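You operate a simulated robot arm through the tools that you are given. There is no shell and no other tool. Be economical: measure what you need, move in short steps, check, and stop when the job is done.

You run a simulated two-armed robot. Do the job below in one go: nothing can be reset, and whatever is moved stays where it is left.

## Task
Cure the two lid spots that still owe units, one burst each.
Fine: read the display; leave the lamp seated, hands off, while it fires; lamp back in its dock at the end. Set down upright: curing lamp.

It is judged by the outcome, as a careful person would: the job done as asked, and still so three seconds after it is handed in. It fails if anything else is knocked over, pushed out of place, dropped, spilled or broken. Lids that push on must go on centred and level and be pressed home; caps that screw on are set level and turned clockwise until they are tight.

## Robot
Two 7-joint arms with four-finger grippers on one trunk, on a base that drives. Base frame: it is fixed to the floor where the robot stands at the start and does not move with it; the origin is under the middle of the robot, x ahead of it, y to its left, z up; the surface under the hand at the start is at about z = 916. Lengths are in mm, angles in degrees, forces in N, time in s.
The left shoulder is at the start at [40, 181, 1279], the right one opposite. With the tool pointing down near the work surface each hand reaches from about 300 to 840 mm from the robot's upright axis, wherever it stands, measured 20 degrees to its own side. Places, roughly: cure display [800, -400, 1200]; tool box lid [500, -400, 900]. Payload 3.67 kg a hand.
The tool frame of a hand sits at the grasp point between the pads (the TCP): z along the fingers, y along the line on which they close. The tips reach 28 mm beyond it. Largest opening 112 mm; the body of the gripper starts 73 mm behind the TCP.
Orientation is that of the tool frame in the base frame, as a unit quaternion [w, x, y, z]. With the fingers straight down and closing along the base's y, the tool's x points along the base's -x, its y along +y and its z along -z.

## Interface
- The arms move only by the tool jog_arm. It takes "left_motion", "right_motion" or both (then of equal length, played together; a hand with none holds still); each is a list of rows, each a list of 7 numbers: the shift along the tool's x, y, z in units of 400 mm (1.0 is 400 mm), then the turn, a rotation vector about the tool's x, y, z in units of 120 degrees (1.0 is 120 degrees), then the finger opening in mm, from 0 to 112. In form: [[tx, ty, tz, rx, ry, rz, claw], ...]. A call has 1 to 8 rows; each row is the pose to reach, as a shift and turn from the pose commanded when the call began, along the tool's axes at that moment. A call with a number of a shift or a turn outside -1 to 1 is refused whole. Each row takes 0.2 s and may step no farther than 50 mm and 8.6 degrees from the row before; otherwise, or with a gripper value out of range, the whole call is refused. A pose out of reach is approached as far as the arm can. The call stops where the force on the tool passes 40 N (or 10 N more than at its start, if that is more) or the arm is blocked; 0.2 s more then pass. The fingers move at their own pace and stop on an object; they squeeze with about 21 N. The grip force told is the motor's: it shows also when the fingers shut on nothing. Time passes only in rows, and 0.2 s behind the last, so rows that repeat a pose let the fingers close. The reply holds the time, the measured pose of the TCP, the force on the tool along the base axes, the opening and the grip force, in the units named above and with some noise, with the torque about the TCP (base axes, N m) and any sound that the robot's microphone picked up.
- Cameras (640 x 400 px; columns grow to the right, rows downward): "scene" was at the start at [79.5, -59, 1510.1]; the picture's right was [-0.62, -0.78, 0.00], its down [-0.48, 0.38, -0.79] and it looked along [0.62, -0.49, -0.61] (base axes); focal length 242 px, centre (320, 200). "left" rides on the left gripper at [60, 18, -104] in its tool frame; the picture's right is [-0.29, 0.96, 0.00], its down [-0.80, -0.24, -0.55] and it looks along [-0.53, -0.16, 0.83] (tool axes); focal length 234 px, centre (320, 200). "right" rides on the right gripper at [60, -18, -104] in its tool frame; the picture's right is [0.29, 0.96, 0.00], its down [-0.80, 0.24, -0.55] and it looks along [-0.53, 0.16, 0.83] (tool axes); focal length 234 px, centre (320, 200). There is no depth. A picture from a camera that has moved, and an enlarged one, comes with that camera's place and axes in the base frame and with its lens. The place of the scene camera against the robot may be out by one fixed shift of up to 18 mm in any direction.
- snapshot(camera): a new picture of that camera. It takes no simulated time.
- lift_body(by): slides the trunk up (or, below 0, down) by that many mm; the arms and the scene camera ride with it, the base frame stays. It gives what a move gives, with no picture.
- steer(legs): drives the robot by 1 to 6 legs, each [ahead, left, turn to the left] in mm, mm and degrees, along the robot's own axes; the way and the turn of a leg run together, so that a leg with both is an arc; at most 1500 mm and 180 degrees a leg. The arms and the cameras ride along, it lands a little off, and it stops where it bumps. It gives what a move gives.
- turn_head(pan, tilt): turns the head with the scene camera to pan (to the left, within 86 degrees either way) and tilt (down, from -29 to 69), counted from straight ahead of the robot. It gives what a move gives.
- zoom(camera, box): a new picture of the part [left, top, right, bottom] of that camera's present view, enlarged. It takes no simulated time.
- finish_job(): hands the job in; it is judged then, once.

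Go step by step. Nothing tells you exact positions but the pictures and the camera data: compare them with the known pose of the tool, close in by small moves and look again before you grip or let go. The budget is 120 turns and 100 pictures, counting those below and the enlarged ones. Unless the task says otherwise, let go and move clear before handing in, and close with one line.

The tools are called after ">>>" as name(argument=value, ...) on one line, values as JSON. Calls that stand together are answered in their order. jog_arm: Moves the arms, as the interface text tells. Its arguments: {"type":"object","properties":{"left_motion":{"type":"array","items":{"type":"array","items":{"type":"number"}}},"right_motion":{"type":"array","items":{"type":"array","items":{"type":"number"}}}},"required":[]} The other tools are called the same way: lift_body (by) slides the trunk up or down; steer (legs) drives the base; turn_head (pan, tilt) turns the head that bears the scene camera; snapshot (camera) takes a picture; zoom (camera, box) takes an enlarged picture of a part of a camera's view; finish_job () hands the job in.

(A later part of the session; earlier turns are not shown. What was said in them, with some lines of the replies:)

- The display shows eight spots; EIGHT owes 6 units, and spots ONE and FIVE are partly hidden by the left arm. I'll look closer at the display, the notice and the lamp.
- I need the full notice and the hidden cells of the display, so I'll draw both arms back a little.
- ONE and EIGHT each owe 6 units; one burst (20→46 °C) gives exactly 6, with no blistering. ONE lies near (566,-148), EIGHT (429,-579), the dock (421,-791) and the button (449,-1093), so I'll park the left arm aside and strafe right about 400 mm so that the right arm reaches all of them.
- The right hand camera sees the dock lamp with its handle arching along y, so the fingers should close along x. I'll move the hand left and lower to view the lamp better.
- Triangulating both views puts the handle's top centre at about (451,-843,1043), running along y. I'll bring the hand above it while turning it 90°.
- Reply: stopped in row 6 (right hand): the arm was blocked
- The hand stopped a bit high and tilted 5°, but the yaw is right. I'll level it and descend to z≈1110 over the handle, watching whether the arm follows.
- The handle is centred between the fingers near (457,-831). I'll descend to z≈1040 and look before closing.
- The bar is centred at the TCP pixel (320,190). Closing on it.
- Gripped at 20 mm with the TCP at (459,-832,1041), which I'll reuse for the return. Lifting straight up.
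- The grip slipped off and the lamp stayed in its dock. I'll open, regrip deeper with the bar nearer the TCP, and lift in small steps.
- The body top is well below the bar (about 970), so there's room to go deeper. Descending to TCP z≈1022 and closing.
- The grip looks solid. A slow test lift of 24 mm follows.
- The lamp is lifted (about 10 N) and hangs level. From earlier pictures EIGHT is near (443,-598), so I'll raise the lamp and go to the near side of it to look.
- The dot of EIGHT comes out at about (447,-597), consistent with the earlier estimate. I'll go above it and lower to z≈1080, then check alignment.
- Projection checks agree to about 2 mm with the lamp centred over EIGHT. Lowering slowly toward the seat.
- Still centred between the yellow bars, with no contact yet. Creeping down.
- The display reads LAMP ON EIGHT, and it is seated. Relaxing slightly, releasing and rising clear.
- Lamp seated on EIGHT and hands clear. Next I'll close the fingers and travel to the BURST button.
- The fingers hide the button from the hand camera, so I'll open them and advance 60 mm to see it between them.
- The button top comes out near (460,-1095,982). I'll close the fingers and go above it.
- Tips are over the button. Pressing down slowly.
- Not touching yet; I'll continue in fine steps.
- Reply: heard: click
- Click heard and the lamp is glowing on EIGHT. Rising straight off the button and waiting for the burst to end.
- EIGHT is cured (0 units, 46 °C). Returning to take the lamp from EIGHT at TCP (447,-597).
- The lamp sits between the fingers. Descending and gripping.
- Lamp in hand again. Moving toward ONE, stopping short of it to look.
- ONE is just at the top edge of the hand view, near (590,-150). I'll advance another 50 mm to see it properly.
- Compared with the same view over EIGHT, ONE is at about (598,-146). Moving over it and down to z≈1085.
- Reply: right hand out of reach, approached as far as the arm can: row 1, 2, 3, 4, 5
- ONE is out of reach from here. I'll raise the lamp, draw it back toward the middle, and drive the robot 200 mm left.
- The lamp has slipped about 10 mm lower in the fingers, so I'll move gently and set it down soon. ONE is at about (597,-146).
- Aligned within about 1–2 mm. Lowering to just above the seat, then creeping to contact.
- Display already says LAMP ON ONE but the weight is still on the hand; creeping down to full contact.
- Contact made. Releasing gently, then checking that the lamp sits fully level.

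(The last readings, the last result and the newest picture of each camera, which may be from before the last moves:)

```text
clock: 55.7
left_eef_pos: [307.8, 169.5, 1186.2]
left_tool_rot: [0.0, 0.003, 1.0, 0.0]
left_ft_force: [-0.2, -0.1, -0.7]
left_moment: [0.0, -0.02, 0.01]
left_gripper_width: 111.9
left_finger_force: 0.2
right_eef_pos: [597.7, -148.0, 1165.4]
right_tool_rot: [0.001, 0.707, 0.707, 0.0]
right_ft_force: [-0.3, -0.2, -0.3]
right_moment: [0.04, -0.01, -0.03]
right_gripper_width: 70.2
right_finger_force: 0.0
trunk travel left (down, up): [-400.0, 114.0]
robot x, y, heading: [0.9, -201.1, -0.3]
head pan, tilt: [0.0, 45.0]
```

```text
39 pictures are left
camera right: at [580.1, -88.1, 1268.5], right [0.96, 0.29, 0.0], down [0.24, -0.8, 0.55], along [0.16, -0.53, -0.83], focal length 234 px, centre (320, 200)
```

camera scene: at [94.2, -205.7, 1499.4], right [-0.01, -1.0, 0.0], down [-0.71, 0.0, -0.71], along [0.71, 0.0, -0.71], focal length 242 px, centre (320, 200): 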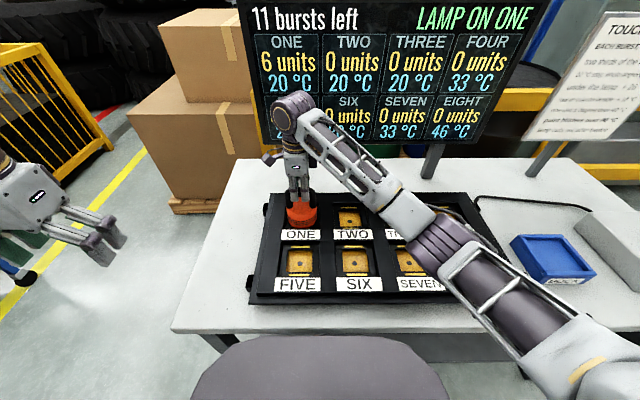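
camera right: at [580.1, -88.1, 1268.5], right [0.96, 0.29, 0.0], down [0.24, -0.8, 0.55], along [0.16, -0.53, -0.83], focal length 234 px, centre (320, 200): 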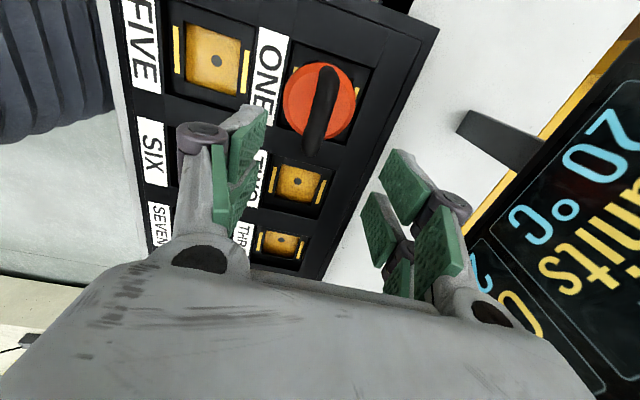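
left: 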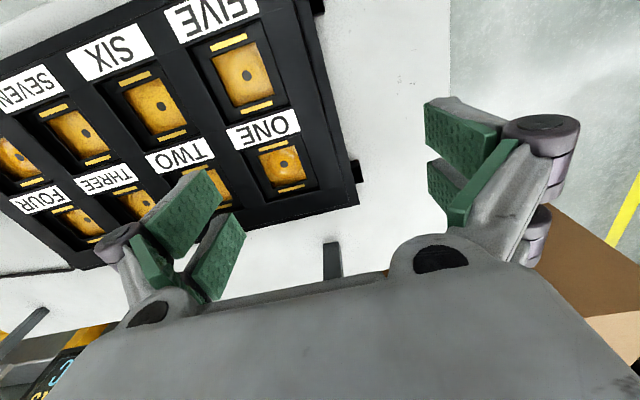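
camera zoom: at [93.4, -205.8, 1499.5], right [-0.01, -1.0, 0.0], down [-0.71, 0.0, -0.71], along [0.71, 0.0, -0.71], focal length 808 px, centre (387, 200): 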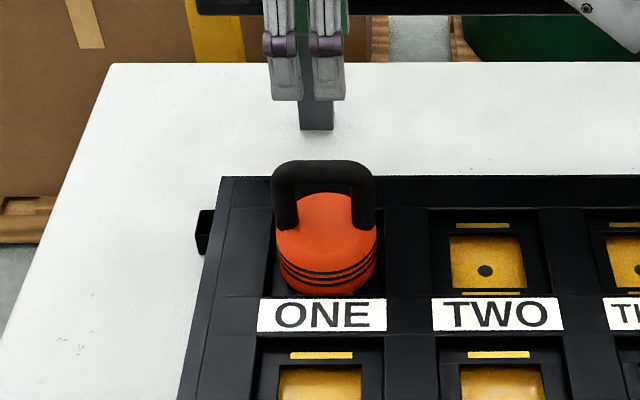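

Lamp is level on ONE. I'll bring the hand back, drive right 300 mm and go to the button.

>>> jog_arm(right_motion=[[-0.11, -0.043, 0, 0, 0, 0, 40], [-0.22, -0.086, 0, 0, 0, 0, 0], [-0.33, -0.129, 0, 0, 0, 0, 0], [-0.44, -0.172, 0, 0, 0, 0, 0], [-0.55, -0.215, 0, 0, 0, 0, 0], [-0.66, -0.258, 0, 0, 0, 0, 0], [-0.77, -0.301, 0, 0, 0, 0, 0], [-0.88, -0.344, 0, 0, 0, 0, 0]])

>>> steer(legs=[[0, -300, 0]])

>>> turn_head(pan=-20, tilt=40)

>>> snapshot(camera="scene")

```text
clock: 57.5
left_eef_pos: [304.6, 168.5, 1189.0]
left_tool_rot: [0.001, 0.003, 1.0, 0.0]
left_ft_force: [-0.3, -0.9, 1.0]
left_moment: [0.05, 0.0, 0.0]
left_gripper_width: 111.9
left_finger_force: 0.0
right_eef_pos: [457.7, -500.0, 1167.3]
right_tool_rot: [0.001, 0.707, 0.707, 0.001]
right_ft_force: [-1.0, 0.3, 0.1]
right_moment: [0.01, -0.02, 0.02]
right_gripper_width: 0.0
right_finger_force: 20.9
trunk travel left (down, up): [-400.0, 114.0]
robot x, y, heading: [-2.5, -201.0, -0.4]
head pan, tilt: [0.0, 45.0]
```

```text
clock: 59.6
left_eef_pos: [305.2, -124.8, 1188.0]
left_tool_rot: [0.0, 0.003, 1.0, -0.001]
left_ft_force: [-1.2, 0.5, 0.2]
left_moment: [0.01, 0.0, 0.0]
left_gripper_width: 112.0
left_finger_force: 0.0
right_eef_pos: [458.5, -792.6, 1166.2]
right_tool_rot: [0.001, 0.707, 0.707, 0.0]
right_ft_force: [0.5, 0.4, -0.8]
right_moment: [-0.01, -0.01, -0.02]
right_gripper_width: 0.0
right_finger_force: 21.5
trunk travel left (down, up): [-400.0, 114.0]
robot x, y, heading: [1.3, -494.1, -0.2]
head pan, tilt: [0.0, 45.0]
```

```text
clock: 60.4
left_eef_pos: [305.3, -127.0, 1188.9]
left_tool_rot: [0.0, 0.002, 1.0, 0.0]
left_ft_force: [0.4, 0.9, -0.6]
left_moment: [0.01, 0.01, 0.0]
left_gripper_width: 112.1
left_finger_force: 0.1
right_eef_pos: [458.3, -794.2, 1166.6]
right_tool_rot: [0.001, 0.707, 0.707, 0.0]
right_ft_force: [-0.4, 0.8, -0.5]
right_moment: [-0.01, -0.03, 0.0]
right_gripper_width: 0.0
right_finger_force: 21.0
trunk travel left (down, up): [-400.0, 114.0]
robot x, y, heading: [-0.2, -493.2, -0.4]
head pan, tilt: [-20.0, 40.0]
```

```text
38 pictures are left
camera scene: at [90.0, -529.6, 1506.7], right [-0.35, -0.94, 0.0], down [-0.6, 0.22, -0.77], along [0.72, -0.26, -0.64], focal length 242 px, centre (320, 200)
```

scene: 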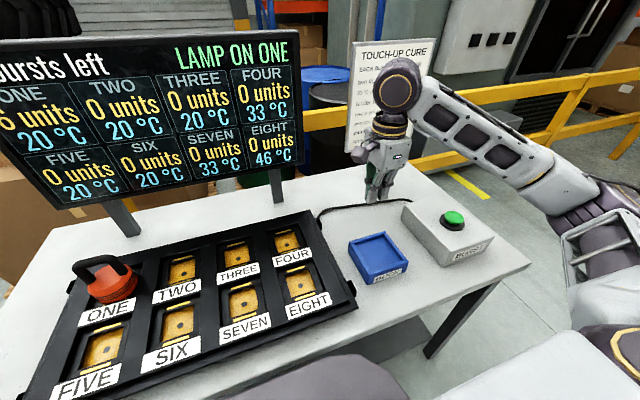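

Lamp steady on ONE. Moving to above the button.

>>> jog_arm(right_motion=[[-0.12, 0, 0, 0, 0, 0, 0], [-0.24, 0, 0, 0, 0, 0, 0], [-0.36, 0, 0, 0, 0, 0, 0], [-0.48, 0, 0, 0, 0, 0, 0], [-0.6, 0.003, 0, 0, 0, 0, 0], [-0.7, 0.003, 0, 0, 0, 0, 0], [-0.75, 0.003, 0, 0, 0, 0, 0], [-0.75, 0.003, 0.1, 0, 0, 0, 0]])

>>> jog_arm(right_motion=[[0, 0, 0.1, 0, 0, 0, 0], [0, 0, 0.2, 0, 0, 0, 0], [0, 0, 0.225, 0, 0, 0, 0], [0, 0, 0.225, 0, 0, 0, 0]])

>>> zoom(camera="scene", box=[370, 130, 530, 280])

>>> snapshot(camera="right")

```text
clock: 62.2
left_eef_pos: [305.3, -125.5, 1187.1]
left_tool_rot: [-0.001, 0.003, 1.0, 0.001]
left_ft_force: [0.1, -0.6, -0.2]
left_moment: [-0.02, -0.03, -0.01]
left_gripper_width: 112.2
left_finger_force: 0.0
right_eef_pos: [462.5, -1094.3, 1125.8]
right_tool_rot: [0.001, 0.707, 0.707, 0.0]
right_ft_force: [0.3, -0.2, -0.1]
right_moment: [0.01, 0.01, 0.03]
right_gripper_width: 0.1
right_finger_force: 20.7
trunk travel left (down, up): [-400.0, 114.0]
robot x, y, heading: [0.2, -494.1, -0.5]
head pan, tilt: [-20.0, 40.0]
```

```text
clock: 63.2
left_eef_pos: [304.6, -125.3, 1187.8]
left_tool_rot: [0.0, 0.003, 1.0, 0.0]
left_ft_force: [-0.1, 0.2, 0.3]
left_moment: [-0.01, 0.01, -0.01]
left_gripper_width: 112.2
left_finger_force: 0.1
right_eef_pos: [462.2, -1095.5, 1038.7]
right_tool_rot: [0.001, 0.707, 0.707, 0.0]
right_ft_force: [-0.9, -0.1, 0.0]
right_moment: [-0.04, 0.01, -0.01]
right_gripper_width: 0.4
right_finger_force: 20.7
trunk travel left (down, up): [-400.0, 114.0]
robot x, y, heading: [-2.9, -493.8, -0.2]
head pan, tilt: [-20.0, 40.0]
```

```text
2.67 times, centred on (450, 205) of scene
camera zoom: at [89.9, -529.3, 1506.8], right [-0.35, -0.94, 0.0], down [-0.6, 0.22, -0.77], along [0.72, -0.27, -0.64], focal length 647 px, centre (-27, 187)
```

zoom: 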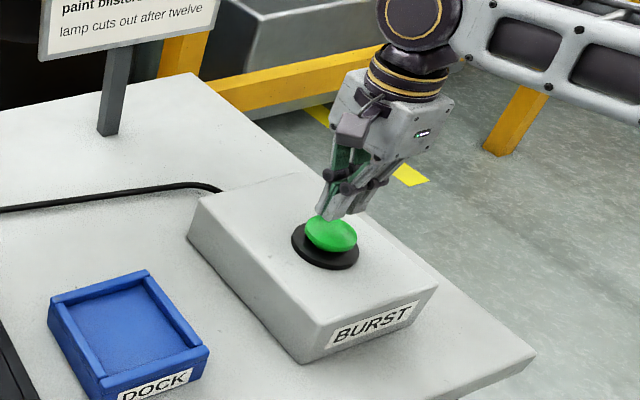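

```text
36 pictures are left
camera right: at [443.6, -1034.4, 1142.2], right [0.96, 0.29, 0.0], down [0.24, -0.8, 0.56], along [0.16, -0.53, -0.83], focal length 234 px, centre (320, 200)
```

right: 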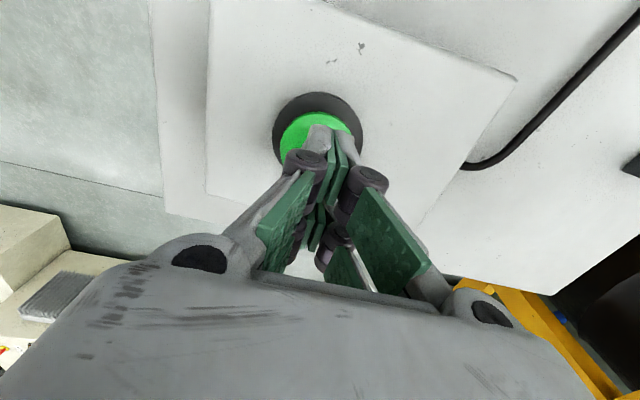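

Same alignment as before. Pressing once down to z≈1005.

>>> jog_arm(right_motion=[[0, 0, 0.02, 0, 0, 0, 0], [0, 0, 0.04, 0, 0, 0, 0], [0, 0, 0.055, 0, 0, 0, 0], [0, 0, 0.065, 0, 0, 0, 0], [0, 0, 0.075, 0, 0, 0, 0], [0, 0, 0.084, 0, 0, 0, 0]])

>>> snapshot(camera="scene")

```text
clock: 64.6
left_eef_pos: [304.9, -124.5, 1187.8]
left_tool_rot: [0.0, 0.002, 1.0, 0.0]
left_ft_force: [0.2, 0.3, 0.2]
left_moment: [-0.04, -0.02, -0.04]
left_gripper_width: 112.0
left_finger_force: 0.0
right_eef_pos: [460.4, -1094.3, 1005.0]
right_tool_rot: [0.002, 0.707, 0.707, 0.0]
right_ft_force: [2.3, -0.8, 5.2]
right_moment: [-0.06, -0.04, 0.02]
right_gripper_width: 6.0
right_finger_force: 35.6
trunk travel left (down, up): [-400.0, 114.0]
robot x, y, heading: [3.9, -495.7, -0.2]
head pan, tilt: [-20.0, 40.0]
heard: click
```

```text
35 pictures are left
camera scene: at [89.6, -528.6, 1506.9], right [-0.35, -0.94, 0.0], down [-0.6, 0.22, -0.77], along [0.72, -0.27, -0.64], focal length 242 px, centre (320, 200)
```

scene: 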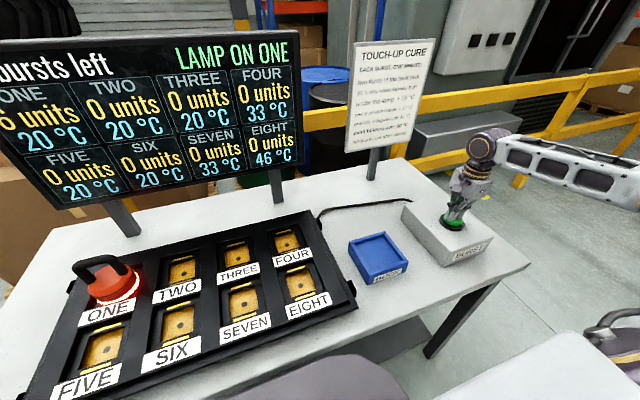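

Lamp fires on ONE. Rising off the button and waiting.

>>> jog_arm(right_motion=[[0, 0, -0.02, 0, 0, 0, 0], [0, 0, -0.1, 0, 0, 0, 0], [0, 0, -0.2, 0, 0, 0, 0], [0, 0, -0.3, 0, 0, 0, 0], [0, 0, -0.4, 0, 0, 0, 0], [0, 0, -0.4, 0, 0, 0, 0], [0, 0, -0.4, 0, 0, 0, 0], [0, 0, -0.4, 0, 0, 0, 0]])

>>> snapshot(camera="scene")

```text
clock: 66.4
left_eef_pos: [305.5, -126.5, 1188.2]
left_tool_rot: [0.001, 0.003, 1.0, 0.0]
left_ft_force: [-1.0, -0.1, -0.5]
left_moment: [-0.01, -0.02, -0.03]
left_gripper_width: 111.9
left_finger_force: 0.1
right_eef_pos: [460.4, -1093.8, 1160.5]
right_tool_rot: [0.0, 0.707, 0.707, -0.001]
right_ft_force: [0.1, -0.6, -0.1]
right_moment: [-0.02, -0.01, -0.01]
right_gripper_width: 0.3
right_finger_force: 35.7
trunk travel left (down, up): [-400.0, 114.0]
robot x, y, heading: [-1.6, -498.9, -0.3]
head pan, tilt: [-20.0, 40.0]
```

```text
34 pictures are left
camera scene: at [90.1, -529.2, 1506.8], right [-0.35, -0.94, 0.0], down [-0.6, 0.22, -0.77], along [0.72, -0.27, -0.64], focal length 242 px, centre (320, 200)
```

scene: 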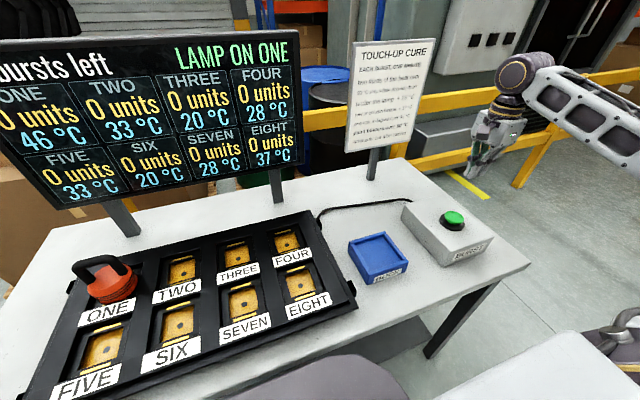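

Both spots read 0 units (ONE 46 °C). Now I'll fetch the lamp: hand back, drive left 300 mm.

>>> jog_arm(right_motion=[[0.11, 0, 0, 0, 0, 0, 0], [0.23, 0, 0, 0, 0, 0, 0], [0.35, 0, 0, 0, 0, 0, 0], [0.47, 0, 0, 0, 0, 0, 0], [0.59, 0, 0, 0, 0, 0, 40], [0.71, 0, 0, 0, 0, 0, 112], [0.83, 0, 0, 0, 0, 0, 112], [0.93, 0, 0, 0, 0, 0, 112]])

>>> steer(legs=[[0, 300, 0]])

>>> turn_head(pan=0, tilt=45)

```text
clock: 68.2
left_eef_pos: [306.0, -123.9, 1187.5]
left_tool_rot: [-0.001, 0.002, 1.0, -0.001]
left_ft_force: [0.1, -0.8, -0.7]
left_moment: [-0.01, 0.01, 0.0]
left_gripper_width: 111.9
left_finger_force: 0.0
right_eef_pos: [460.6, -718.5, 1164.1]
right_tool_rot: [0.001, 0.707, 0.707, -0.001]
right_ft_force: [-0.4, 0.6, 0.3]
right_moment: [-0.02, -0.02, -0.01]
right_gripper_width: 111.7
right_finger_force: 0.0
trunk travel left (down, up): [-400.0, 114.0]
robot x, y, heading: [0.8, -492.9, -0.1]
head pan, tilt: [-20.0, 40.0]
```

```text
clock: 70.3
left_eef_pos: [304.4, 180.0, 1188.9]
left_tool_rot: [0.0, 0.001, 1.0, 0.0]
left_ft_force: [0.1, -1.4, -0.4]
left_moment: [0.03, -0.04, 0.01]
left_gripper_width: 112.0
left_finger_force: 0.0
right_eef_pos: [462.5, -413.8, 1163.5]
right_tool_rot: [0.0, 0.706, 0.708, 0.001]
right_ft_force: [-0.7, -0.6, 0.8]
right_moment: [-0.03, 0.04, 0.03]
right_gripper_width: 111.9
right_finger_force: 0.0
trunk travel left (down, up): [-400.0, 114.0]
robot x, y, heading: [-1.4, -189.4, 0.2]
head pan, tilt: [-20.0, 40.0]
```

```text
clock: 71.2
left_eef_pos: [304.6, 180.8, 1187.1]
left_tool_rot: [-0.001, 0.001, 1.0, 0.0]
left_ft_force: [0.4, 0.3, 0.7]
left_moment: [0.02, 0.01, 0.01]
left_gripper_width: 112.2
left_finger_force: 0.1
right_eef_pos: [461.5, -412.6, 1164.3]
right_tool_rot: [0.001, 0.706, 0.708, 0.0]
right_ft_force: [0.3, -0.5, -0.2]
right_moment: [-0.02, 0.02, -0.02]
right_gripper_width: 112.1
right_finger_force: 0.0
trunk travel left (down, up): [-400.0, 114.0]
robot x, y, heading: [2.3, -187.4, 0.1]
head pan, tilt: [0.0, 45.0]
```

>>> jog_arm(right_motion=[[0.095, 0.048, 0, 0, 0, 0, 112], [0.19, 0.097, 0, 0, 0, 0, 112], [0.285, 0.145, 0, 0, 0, 0, 112], [0.38, 0.194, 0, 0, 0, 0, 112], [0.475, 0.242, 0, 0, 0, 0, 112], [0.57, 0.29, 0, 0, 0, 0, 112], [0.6615, 0.339, 0, 0, 0, 0, 112], [0.6615, 0.339, 0.1, 0, 0, 0, 112]])

>>> snapshot(camera="right")

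>>> zoom(camera="scene", box=[220, 140, 380, 260])

```text
clock: 73.0
left_eef_pos: [304.3, 179.6, 1187.6]
left_tool_rot: [0.0, 0.0, 1.0, 0.0]
left_ft_force: [-0.6, 0.2, -0.5]
left_moment: [0.06, 0.03, -0.03]
left_gripper_width: 112.2
left_finger_force: 0.2
right_eef_pos: [596.0, -147.6, 1126.6]
right_tool_rot: [0.0, 0.706, 0.708, 0.0]
right_ft_force: [-0.3, 0.3, -0.2]
right_moment: [0.02, -0.01, 0.02]
right_gripper_width: 112.0
right_finger_force: 0.1
trunk travel left (down, up): [-400.0, 114.0]
robot x, y, heading: [-0.1, -190.4, 0.0]
head pan, tilt: [0.0, 45.0]
```

```text
33 pictures are left
camera right: at [578.8, -88.0, 1230.7], right [0.96, 0.29, 0.0], down [0.24, -0.8, 0.55], along [0.16, -0.53, -0.83], focal length 234 px, centre (320, 200)
```

right: 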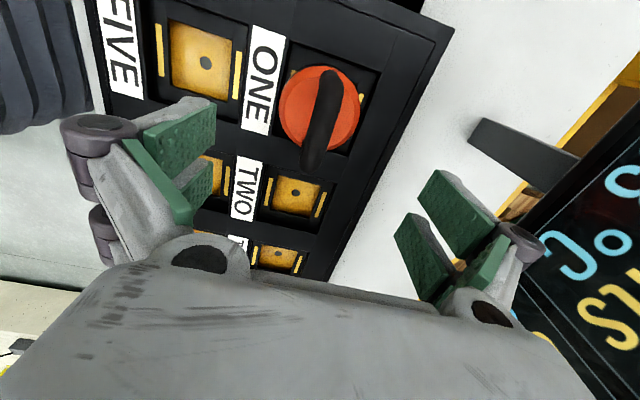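

```text
3.33 times, centred on (300, 200) of scene
camera zoom: at [93.1, -195.1, 1499.4], right [0.0, -1.0, 0.0], down [-0.71, 0.0, -0.71], along [0.71, 0.0, -0.71], focal length 808 px, centre (387, 200)
```

zoom: 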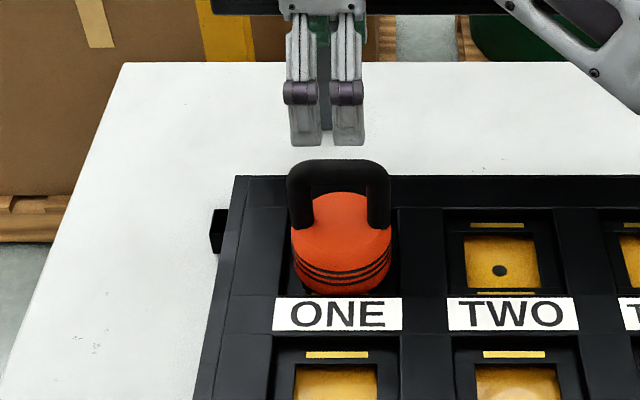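

Lamp is between the open fingers. Descending deeper this time (TCP z≈1013) and gripping.

>>> jog_arm(right_motion=[[-0.004, 0, 0.1, 0, 0, 0, 112], [-0.004, 0, 0.2, 0, 0, 0, 112], [-0.004, 0, 0.25, 0, 0, 0, 112], [-0.004, 0, 0.284, 0, 0, 0, 112], [-0.004, 0, 0.284, 0, 0, 0, 40], [-0.004, 0, 0.284, 0, 0, 0, 0], [-0.004, 0, 0.284, 0, 0, 0, 0], [-0.004, 0, 0.284, 0, 0, 0, 0]])

>>> zoom(camera="scene", box=[220, 140, 380, 260])

```text
clock: 74.8
left_eef_pos: [304.2, 181.8, 1187.4]
left_tool_rot: [-0.001, 0.001, 1.0, 0.0]
left_ft_force: [-0.2, -0.3, 0.2]
left_moment: [-0.03, 0.0, -0.03]
left_gripper_width: 111.9
left_finger_force: 0.1
right_eef_pos: [597.1, -148.6, 1010.4]
right_tool_rot: [0.001, 0.706, 0.709, -0.001]
right_ft_force: [-1.7, -0.3, -0.5]
right_moment: [0.09, -0.01, 0.04]
right_gripper_width: 19.0
right_finger_force: 21.4
trunk travel left (down, up): [-400.0, 114.0]
robot x, y, heading: [0.9, -187.2, -0.0]
head pan, tilt: [0.0, 45.0]
```

```text
3.33 times, centred on (300, 200) of scene
camera zoom: at [92.4, -193.5, 1499.4], right [0.0, -1.0, 0.0], down [-0.71, 0.0, -0.71], along [0.71, 0.0, -0.71], focal length 808 px, centre (387, 200)
```

zoom: 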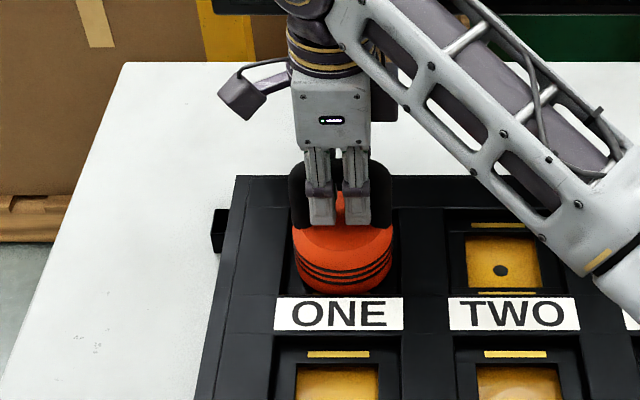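

Good deep grip, centred on the handle. Lifting gently and drawing the lamp back toward the robot's right.

>>> jog_arm(right_motion=[[0, 0, -0.01, 0, 0, 0, 0], [0, 0, -0.03, 0, 0, 0, 0], [0, 0, -0.07, 0, 0, 0, 0], [0, 0, -0.13, 0, 0, 0, 0], [0, 0, -0.2, 0, 0, 0, 0], [0, 0, -0.27, 0, 0, 0, 0], [0, 0, -0.33, 0, 0, 0, 0], [0, 0, -0.36, 0, 0, 0, 0]])

>>> jog_arm(right_motion=[[-0.05, -0.02, 0, 0, 0, 0, 0], [-0.12, -0.05, 0, 0, 0, 0, 0], [-0.21, -0.09, 0, 0, 0, 0, 0], [-0.3, -0.13, 0, 0, 0, 0, 0], [-0.39, -0.17, 0, 0, 0, 0, 0], [-0.48, -0.21, 0, 0, 0, 0, 0], [-0.55, -0.24, 0, 0, 0, 0, 0], [-0.6, -0.26, 0, 0, 0, 0, 0]])

>>> snapshot(camera="right")

```text
clock: 76.6
left_eef_pos: [304.3, 182.0, 1188.0]
left_tool_rot: [0.001, 0.0, 1.0, 0.0]
left_ft_force: [0.3, -0.7, 0.2]
left_moment: [0.01, -0.01, 0.01]
left_gripper_width: 112.1
left_finger_force: 0.2
right_eef_pos: [597.3, -148.8, 1153.8]
right_tool_rot: [0.001, 0.706, 0.708, -0.001]
right_ft_force: [-0.3, 0.0, -10.2]
right_moment: [-0.02, 0.01, 0.02]
right_gripper_width: 19.2
right_finger_force: 20.8
trunk travel left (down, up): [-400.0, 114.0]
robot x, y, heading: [-3.4, -191.1, 0.1]
head pan, tilt: [0.0, 45.0]
```

```text
clock: 78.4
left_eef_pos: [304.4, 181.2, 1187.7]
left_tool_rot: [0.0, 0.001, 1.0, 0.001]
left_ft_force: [0.0, 0.2, 0.2]
left_moment: [-0.03, -0.01, -0.03]
left_gripper_width: 112.1
left_finger_force: 0.0
right_eef_pos: [493.5, -389.8, 1153.2]
right_tool_rot: [0.0, 0.706, 0.709, -0.001]
right_ft_force: [0.5, -0.8, -10.9]
right_moment: [0.0, 0.01, 0.02]
right_gripper_width: 19.4
right_finger_force: 20.9
trunk travel left (down, up): [-400.0, 114.0]
robot x, y, heading: [-1.0, -189.8, 0.0]
head pan, tilt: [0.0, 45.0]
```

```text
30 pictures are left
camera right: at [475.1, -329.9, 1258.3], right [0.96, 0.29, 0.0], down [0.24, -0.8, 0.55], along [0.16, -0.53, -0.83], focal length 234 px, centre (320, 200)
```

right: 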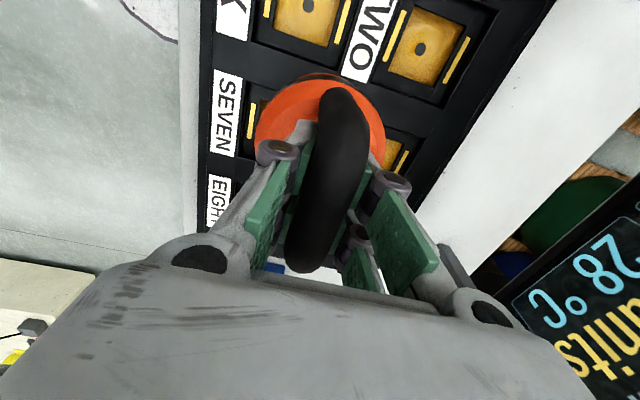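

Grip is holding. Driving right 250 mm with the lamp.

>>> steer(legs=[[0, -125, 0], [0, -125, 0]])

>>> turn_head(pan=-40, tilt=45)

>>> snapshot(camera="right")

```text
clock: 80.5
left_eef_pos: [306.1, -70.1, 1188.0]
left_tool_rot: [0.0, 0.0, 1.0, -0.001]
left_ft_force: [0.3, -0.5, 0.4]
left_moment: [-0.02, -0.01, -0.01]
left_gripper_width: 112.0
left_finger_force: 0.1
right_eef_pos: [493.7, -640.0, 1153.7]
right_tool_rot: [0.0, 0.706, 0.709, -0.001]
right_ft_force: [0.1, 0.1, -9.7]
right_moment: [0.02, 0.0, 0.01]
right_gripper_width: 19.5
right_finger_force: 20.9
trunk travel left (down, up): [-400.0, 114.0]
robot x, y, heading: [-0.3, -441.3, -0.5]
head pan, tilt: [0.0, 45.0]
```

```text
clock: 81.6
left_eef_pos: [304.1, -70.0, 1188.4]
left_tool_rot: [-0.001, -0.001, 1.0, 0.0]
left_ft_force: [0.0, 0.2, -0.1]
left_moment: [-0.03, -0.04, -0.01]
left_gripper_width: 111.7
left_finger_force: 0.0
right_eef_pos: [493.2, -640.5, 1153.8]
right_tool_rot: [0.0, 0.705, 0.709, -0.001]
right_ft_force: [0.5, 0.7, -9.7]
right_moment: [0.0, 0.0, 0.0]
right_gripper_width: 19.2
right_finger_force: 21.0
trunk travel left (down, up): [-400.0, 114.0]
robot x, y, heading: [-0.3, -440.6, 0.1]
head pan, tilt: [-40.0, 45.0]
```

```text
29 pictures are left
camera right: at [475.9, -580.6, 1258.2], right [0.96, 0.29, 0.0], down [0.24, -0.8, 0.55], along [0.16, -0.53, -0.83], focal length 234 px, centre (320, 200)
```

right: 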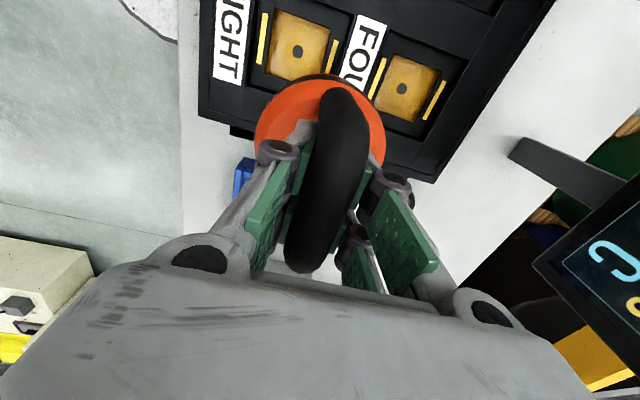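

Lamp is unchanged in the grip. Moving just past the dock (y≈-885) so that the hand camera sees it.

>>> jog_arm(right_motion=[[-0.06, -0.01, 0, 0, 0, 0, 0], [-0.14, -0.025, 0, 0, 0, 0, 0], [-0.24, -0.04, 0, 0, 0, 0, 0], [-0.34, -0.055, 0, 0, 0, 0, 0], [-0.44, -0.07, 0, 0, 0, 0, 0], [-0.53, -0.085, 0, 0, 0, 0, 0], [-0.59, -0.085, 0, 0, 0, 0, 0], [-0.6125, -0.085, 0, 0, 0, 0, 0]])

>>> zoom(camera="right", box=[200, 0, 490, 181])

>>> zoom(camera="scene", box=[230, 110, 430, 260])

```text
clock: 83.4
left_eef_pos: [303.7, -72.2, 1188.5]
left_tool_rot: [0.0, 0.0, 1.0, -0.001]
left_ft_force: [0.3, -1.2, 0.0]
left_moment: [-0.02, -0.03, 0.03]
left_gripper_width: 111.9
left_finger_force: 0.1
right_eef_pos: [460.8, -887.3, 1152.4]
right_tool_rot: [0.0, 0.704, 0.71, 0.0]
right_ft_force: [-0.8, -0.6, -9.4]
right_moment: [0.02, -0.02, 0.02]
right_gripper_width: 19.3
right_finger_force: 21.0
trunk travel left (down, up): [-400.0, 114.0]
robot x, y, heading: [-3.0, -439.2, -0.2]
head pan, tilt: [-40.0, 45.0]
```

```text
2.21 times, centred on (345, 90) of right
camera zoom: at [443.5, -826.6, 1257.6], right [0.96, 0.29, 0.0], down [0.25, -0.8, 0.55], along [0.16, -0.53, -0.83], focal length 517 px, centre (265, 442)
```

zoom: 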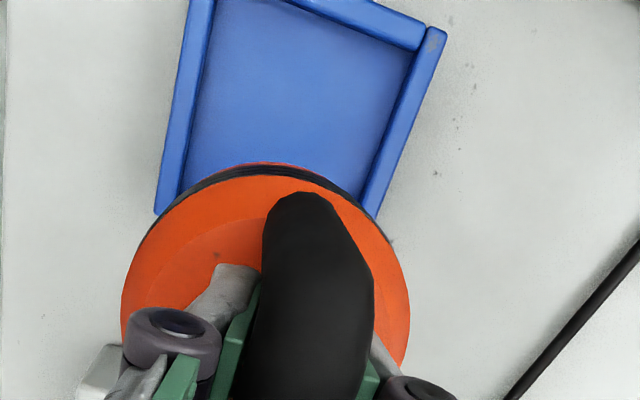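

```text
2.67 times, centred on (330, 185) of scene
camera zoom: at [74.2, -499.5, 1499.4], right [-0.64, -0.77, 0.0], down [-0.54, 0.45, -0.71], along [0.54, -0.45, -0.71], focal length 647 px, centre (293, 240)
```

zoom: 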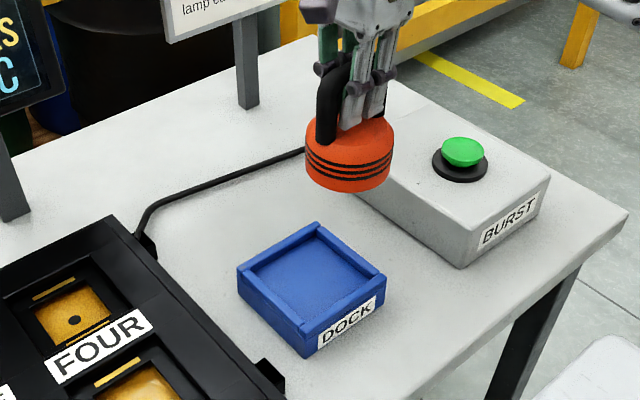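

The dock's outer corners give its centre at about (458,-835), matching the original grasp. Moving over it and down to z≈1065.

>>> jog_arm(right_motion=[[0.04, -0.002, 0, 0, 0, 0, 0], [0.09, -0.004, 0, 0, 0, 0, 0], [0.133, -0.007, 0, 0, 0, 0, 0], [0.133, -0.007, 0.05, 0, 0, 0, 0], [0.133, -0.007, 0.11, 0, 0, 0, 0], [0.133, -0.007, 0.17, 0, 0, 0, 0], [0.133, -0.007, 0.218, 0, 0, 0, 0], [0.133, -0.007, 0.218, 0, 0, 0, 0]])

>>> zoom(camera="right", box=[200, 0, 490, 181])

>>> zoom(camera="scene", box=[260, 140, 400, 245])

```text
clock: 85.2
left_eef_pos: [304.3, -70.9, 1188.5]
left_tool_rot: [-0.001, -0.001, 1.0, 0.0]
left_ft_force: [0.1, 0.3, -0.7]
left_moment: [-0.02, 0.03, 0.0]
left_gripper_width: 111.8
left_finger_force: 0.1
right_eef_pos: [457.1, -833.3, 1066.8]
right_tool_rot: [0.001, 0.705, 0.709, -0.001]
right_ft_force: [0.0, 0.8, -10.0]
right_moment: [-0.02, -0.01, 0.0]
right_gripper_width: 19.6
right_finger_force: 21.2
trunk travel left (down, up): [-400.0, 114.0]
robot x, y, heading: [0.4, -441.4, 0.0]
head pan, tilt: [-40.0, 45.0]
```

```text
2.21 times, centred on (345, 90) of right
camera zoom: at [439.8, -774.4, 1170.9], right [0.96, 0.29, 0.0], down [0.24, -0.8, 0.55], along [0.16, -0.53, -0.83], focal length 517 px, centre (265, 442)
```

zoom: 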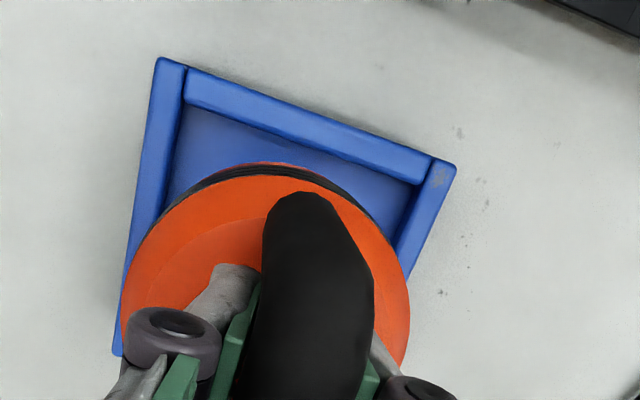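

```text
3.81 times, centred on (330, 192) of scene
camera zoom: at [74.1, -499.2, 1499.5], right [-0.64, -0.77, 0.0], down [-0.54, 0.45, -0.71], along [0.54, -0.45, -0.71], focal length 924 px, centre (282, 229)
```

zoom: 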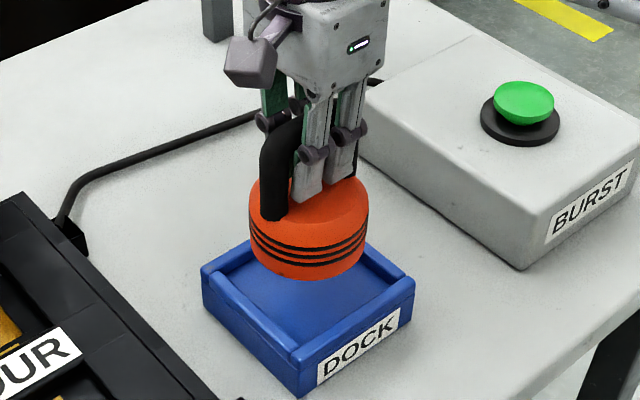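

Dock and lamp align (dock centre about (458,-834)). Lowering and creeping onto the dock floor.

>>> jog_arm(right_motion=[[0, 0.003, 0.03, 0, 0, 0, 0], [0, 0.003, 0.06, 0, 0, 0, 0], [0, 0.003, 0.085, 0, 0, 0, 0], [0, 0.003, 0.105, 0, 0, 0, 0], [0, 0.003, 0.115, 0, 0, 0, 0], [0, 0.003, 0.12, 0, 0, 0, 0], [0, 0.003, 0.12, 0, 0, 0, 0]])

>>> zoom(camera="scene", box=[260, 140, 400, 245])

```text
clock: 86.8
left_eef_pos: [304.8, -72.3, 1187.2]
left_tool_rot: [0.001, 0.0, 1.0, 0.0]
left_ft_force: [0.3, -0.2, -0.6]
left_moment: [0.01, -0.01, -0.02]
left_gripper_width: 111.8
left_finger_force: 0.0
right_eef_pos: [459.7, -832.9, 1017.6]
right_tool_rot: [0.0, 0.706, 0.708, -0.001]
right_ft_force: [-0.2, -0.2, -10.3]
right_moment: [0.03, -0.01, 0.03]
right_gripper_width: 19.2
right_finger_force: 21.5
trunk travel left (down, up): [-400.0, 114.0]
robot x, y, heading: [-0.6, -442.3, 0.2]
head pan, tilt: [-40.0, 45.0]
```

```text
3.81 times, centred on (330, 192) of scene
camera zoom: at [74.2, -499.4, 1499.4], right [-0.64, -0.77, 0.0], down [-0.54, 0.45, -0.71], along [0.54, -0.45, -0.71], focal length 924 px, centre (282, 229)
```

zoom: 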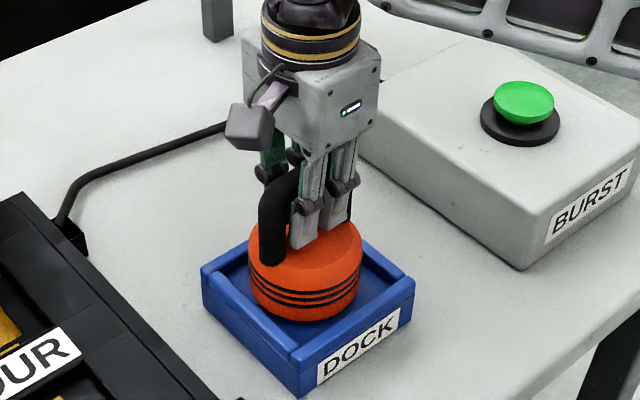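

>>> jog_arm(right_motion=[[0, 0, 0.007, 0, 0, 0, 0], [0, 0, 0.013, 0, 0, 0, 0], [0, 0, 0.013, 0, 0, 0, 0]])

```text
clock: 87.6
left_eef_pos: [304.8, -71.6, 1187.8]
left_tool_rot: [-0.001, 0.001, 1.0, 0.001]
left_ft_force: [0.0, -0.2, -0.4]
left_moment: [0.03, 0.0, 0.01]
left_gripper_width: 112.1
left_finger_force: 0.0
right_eef_pos: [458.4, -834.2, 1013.9]
right_tool_rot: [0.0, 0.705, 0.709, 0.0]
right_ft_force: [0.6, -0.7, -8.9]
right_moment: [-0.04, -0.02, -0.03]
right_gripper_width: 19.3
right_finger_force: 20.7
trunk travel left (down, up): [-400.0, 114.0]
robot x, y, heading: [0.3, -443.7, 0.1]
head pan, tilt: [-40.0, 45.0]
```

>>> jog_arm(right_motion=[[0, 0, 0.006, 0, 0, 0, 0], [0, 0, 0.01, 0, 0, 0, 0], [0, 0, 0.01, 0, 0, 0, 0]])

>>> zoom(camera="scene", box=[0, 0, 400, 250])

```text
clock: 88.4
left_eef_pos: [303.3, -70.5, 1187.8]
left_tool_rot: [0.0, 0.0, 1.0, 0.0]
left_ft_force: [0.0, -0.3, -0.7]
left_moment: [0.0, 0.0, -0.02]
left_gripper_width: 112.0
left_finger_force: 0.0
right_eef_pos: [457.8, -833.8, 1011.0]
right_tool_rot: [0.001, 0.706, 0.709, 0.001]
right_ft_force: [3.5, -2.4, 3.6]
right_moment: [-0.43, 0.16, 0.22]
right_gripper_width: 19.6
right_finger_force: 21.4
trunk travel left (down, up): [-400.0, 114.0]
robot x, y, heading: [-1.7, -439.1, -0.0]
head pan, tilt: [-40.0, 45.0]
```

```text
1.60 times, centred on (200, 125) of scene
camera zoom: at [73.5, -498.8, 1499.6], right [-0.64, -0.77, 0.0], down [-0.54, 0.45, -0.71], along [0.54, -0.45, -0.71], focal length 388 px, centre (512, 320)
```

zoom: 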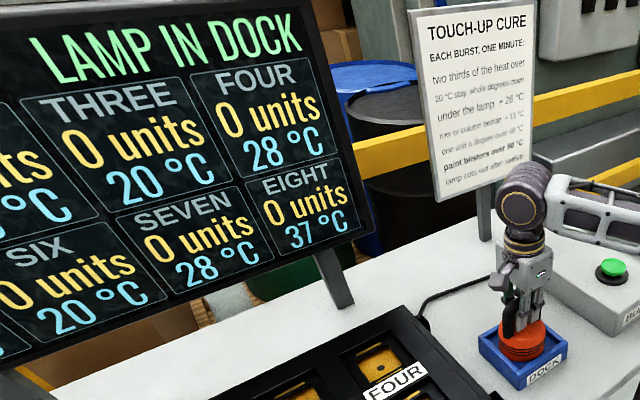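

LAMP IN DOCK. Settling 1 mm more, releasing and rising clear.

>>> jog_arm(right_motion=[[0, 0, 0.002, 0, 0, 0, 0], [0, 0, 0.002, 0, 0, 0, 20], [0, 0, 0.001, 0, 0, 0, 35], [0, 0, 0, 0, 0, 0, 70], [0, 0, 0, 0, 0, 0, 70]])

>>> jog_arm(right_motion=[[0, 0, -0.06, 0, 0, 0, 70], [0, 0, -0.16, 0, 0, 0, 70], [0, 0, -0.28, 0, 0, 0, 70], [0, 0, -0.4, 0, 0, 0, 70], [0, 0, -0.4, 0, 0, 0, 70]])

>>> turn_head(pan=-15, tilt=40)

>>> snapshot(camera="scene")

>>> snapshot(camera="right")

```text
clock: 89.6
left_eef_pos: [303.8, -70.9, 1187.7]
left_tool_rot: [0.001, 0.0, 1.0, 0.0]
left_ft_force: [0.5, -0.1, 0.2]
left_moment: [0.03, -0.05, -0.01]
left_gripper_width: 112.3
left_finger_force: 0.0
right_eef_pos: [457.6, -832.4, 1010.5]
right_tool_rot: [0.001, 0.705, 0.709, 0.0]
right_ft_force: [0.1, -0.2, -0.2]
right_moment: [-0.01, 0.02, 0.0]
right_gripper_width: 70.1
right_finger_force: 0.1
trunk travel left (down, up): [-400.0, 114.0]
robot x, y, heading: [-0.6, -441.8, 0.1]
head pan, tilt: [-40.0, 45.0]
```

```text
clock: 90.8
left_eef_pos: [303.8, -71.4, 1187.4]
left_tool_rot: [0.0, 0.0, 1.0, -0.001]
left_ft_force: [-0.2, 0.2, 0.2]
left_moment: [-0.02, -0.02, -0.03]
left_gripper_width: 112.0
left_finger_force: 0.1
right_eef_pos: [457.8, -833.2, 1172.6]
right_tool_rot: [0.001, 0.705, 0.709, -0.001]
right_ft_force: [0.4, -0.2, 1.0]
right_moment: [0.02, -0.01, -0.01]
right_gripper_width: 69.7
right_finger_force: 0.1
trunk travel left (down, up): [-400.0, 114.0]
robot x, y, heading: [0.7, -445.1, 0.0]
head pan, tilt: [-40.0, 45.0]
```

```text
clock: 91.7
left_eef_pos: [304.3, -70.9, 1188.7]
left_tool_rot: [0.001, 0.0, 1.0, 0.001]
left_ft_force: [0.3, -0.1, -0.7]
left_moment: [-0.01, -0.01, -0.01]
left_gripper_width: 112.0
left_finger_force: 0.1
right_eef_pos: [458.2, -832.4, 1172.3]
right_tool_rot: [0.001, 0.705, 0.709, -0.001]
right_ft_force: [0.3, 0.5, 0.5]
right_moment: [-0.02, 0.05, 0.04]
right_gripper_width: 69.9
right_finger_force: 0.0
trunk travel left (down, up): [-400.0, 114.0]
robot x, y, heading: [0.0, -439.6, 0.2]
head pan, tilt: [-15.0, 40.0]
```

```text
22 pictures are left
camera scene: at [93.1, -468.5, 1506.8], right [-0.26, -0.97, 0.0], down [-0.62, 0.17, -0.77], along [0.74, -0.2, -0.64], focal length 242 px, centre (320, 200)
```

scene: 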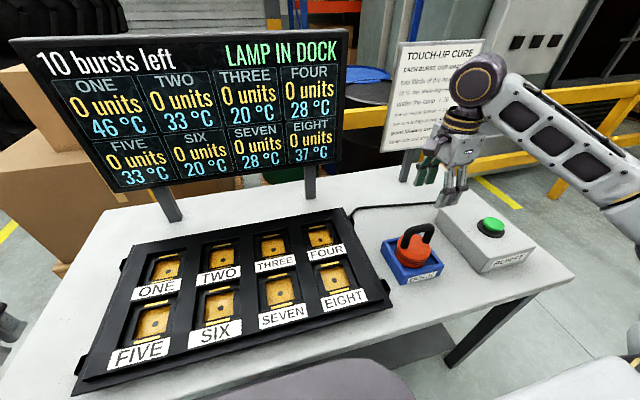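

```text
21 pictures are left
camera right: at [440.4, -771.8, 1276.3], right [0.96, 0.29, 0.0], down [0.24, -0.8, 0.55], along [0.16, -0.53, -0.83], focal length 234 px, centre (320, 200)
```

right: 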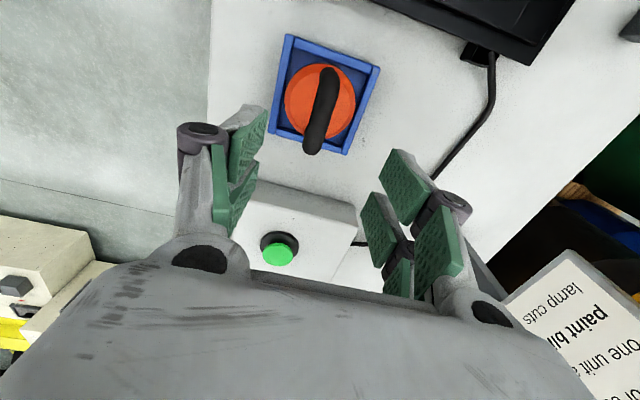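

All eight spots read 0 units, 10 bursts are left, and the lamp stands upright in its dock with the hand clear. Handing in.

>>> finish_job()

```text
The job is handed in.
```

Spots ONE and EIGHT were cured with one burst each. All eight spots now read 0 units, and the lamp is back upright in its dock.
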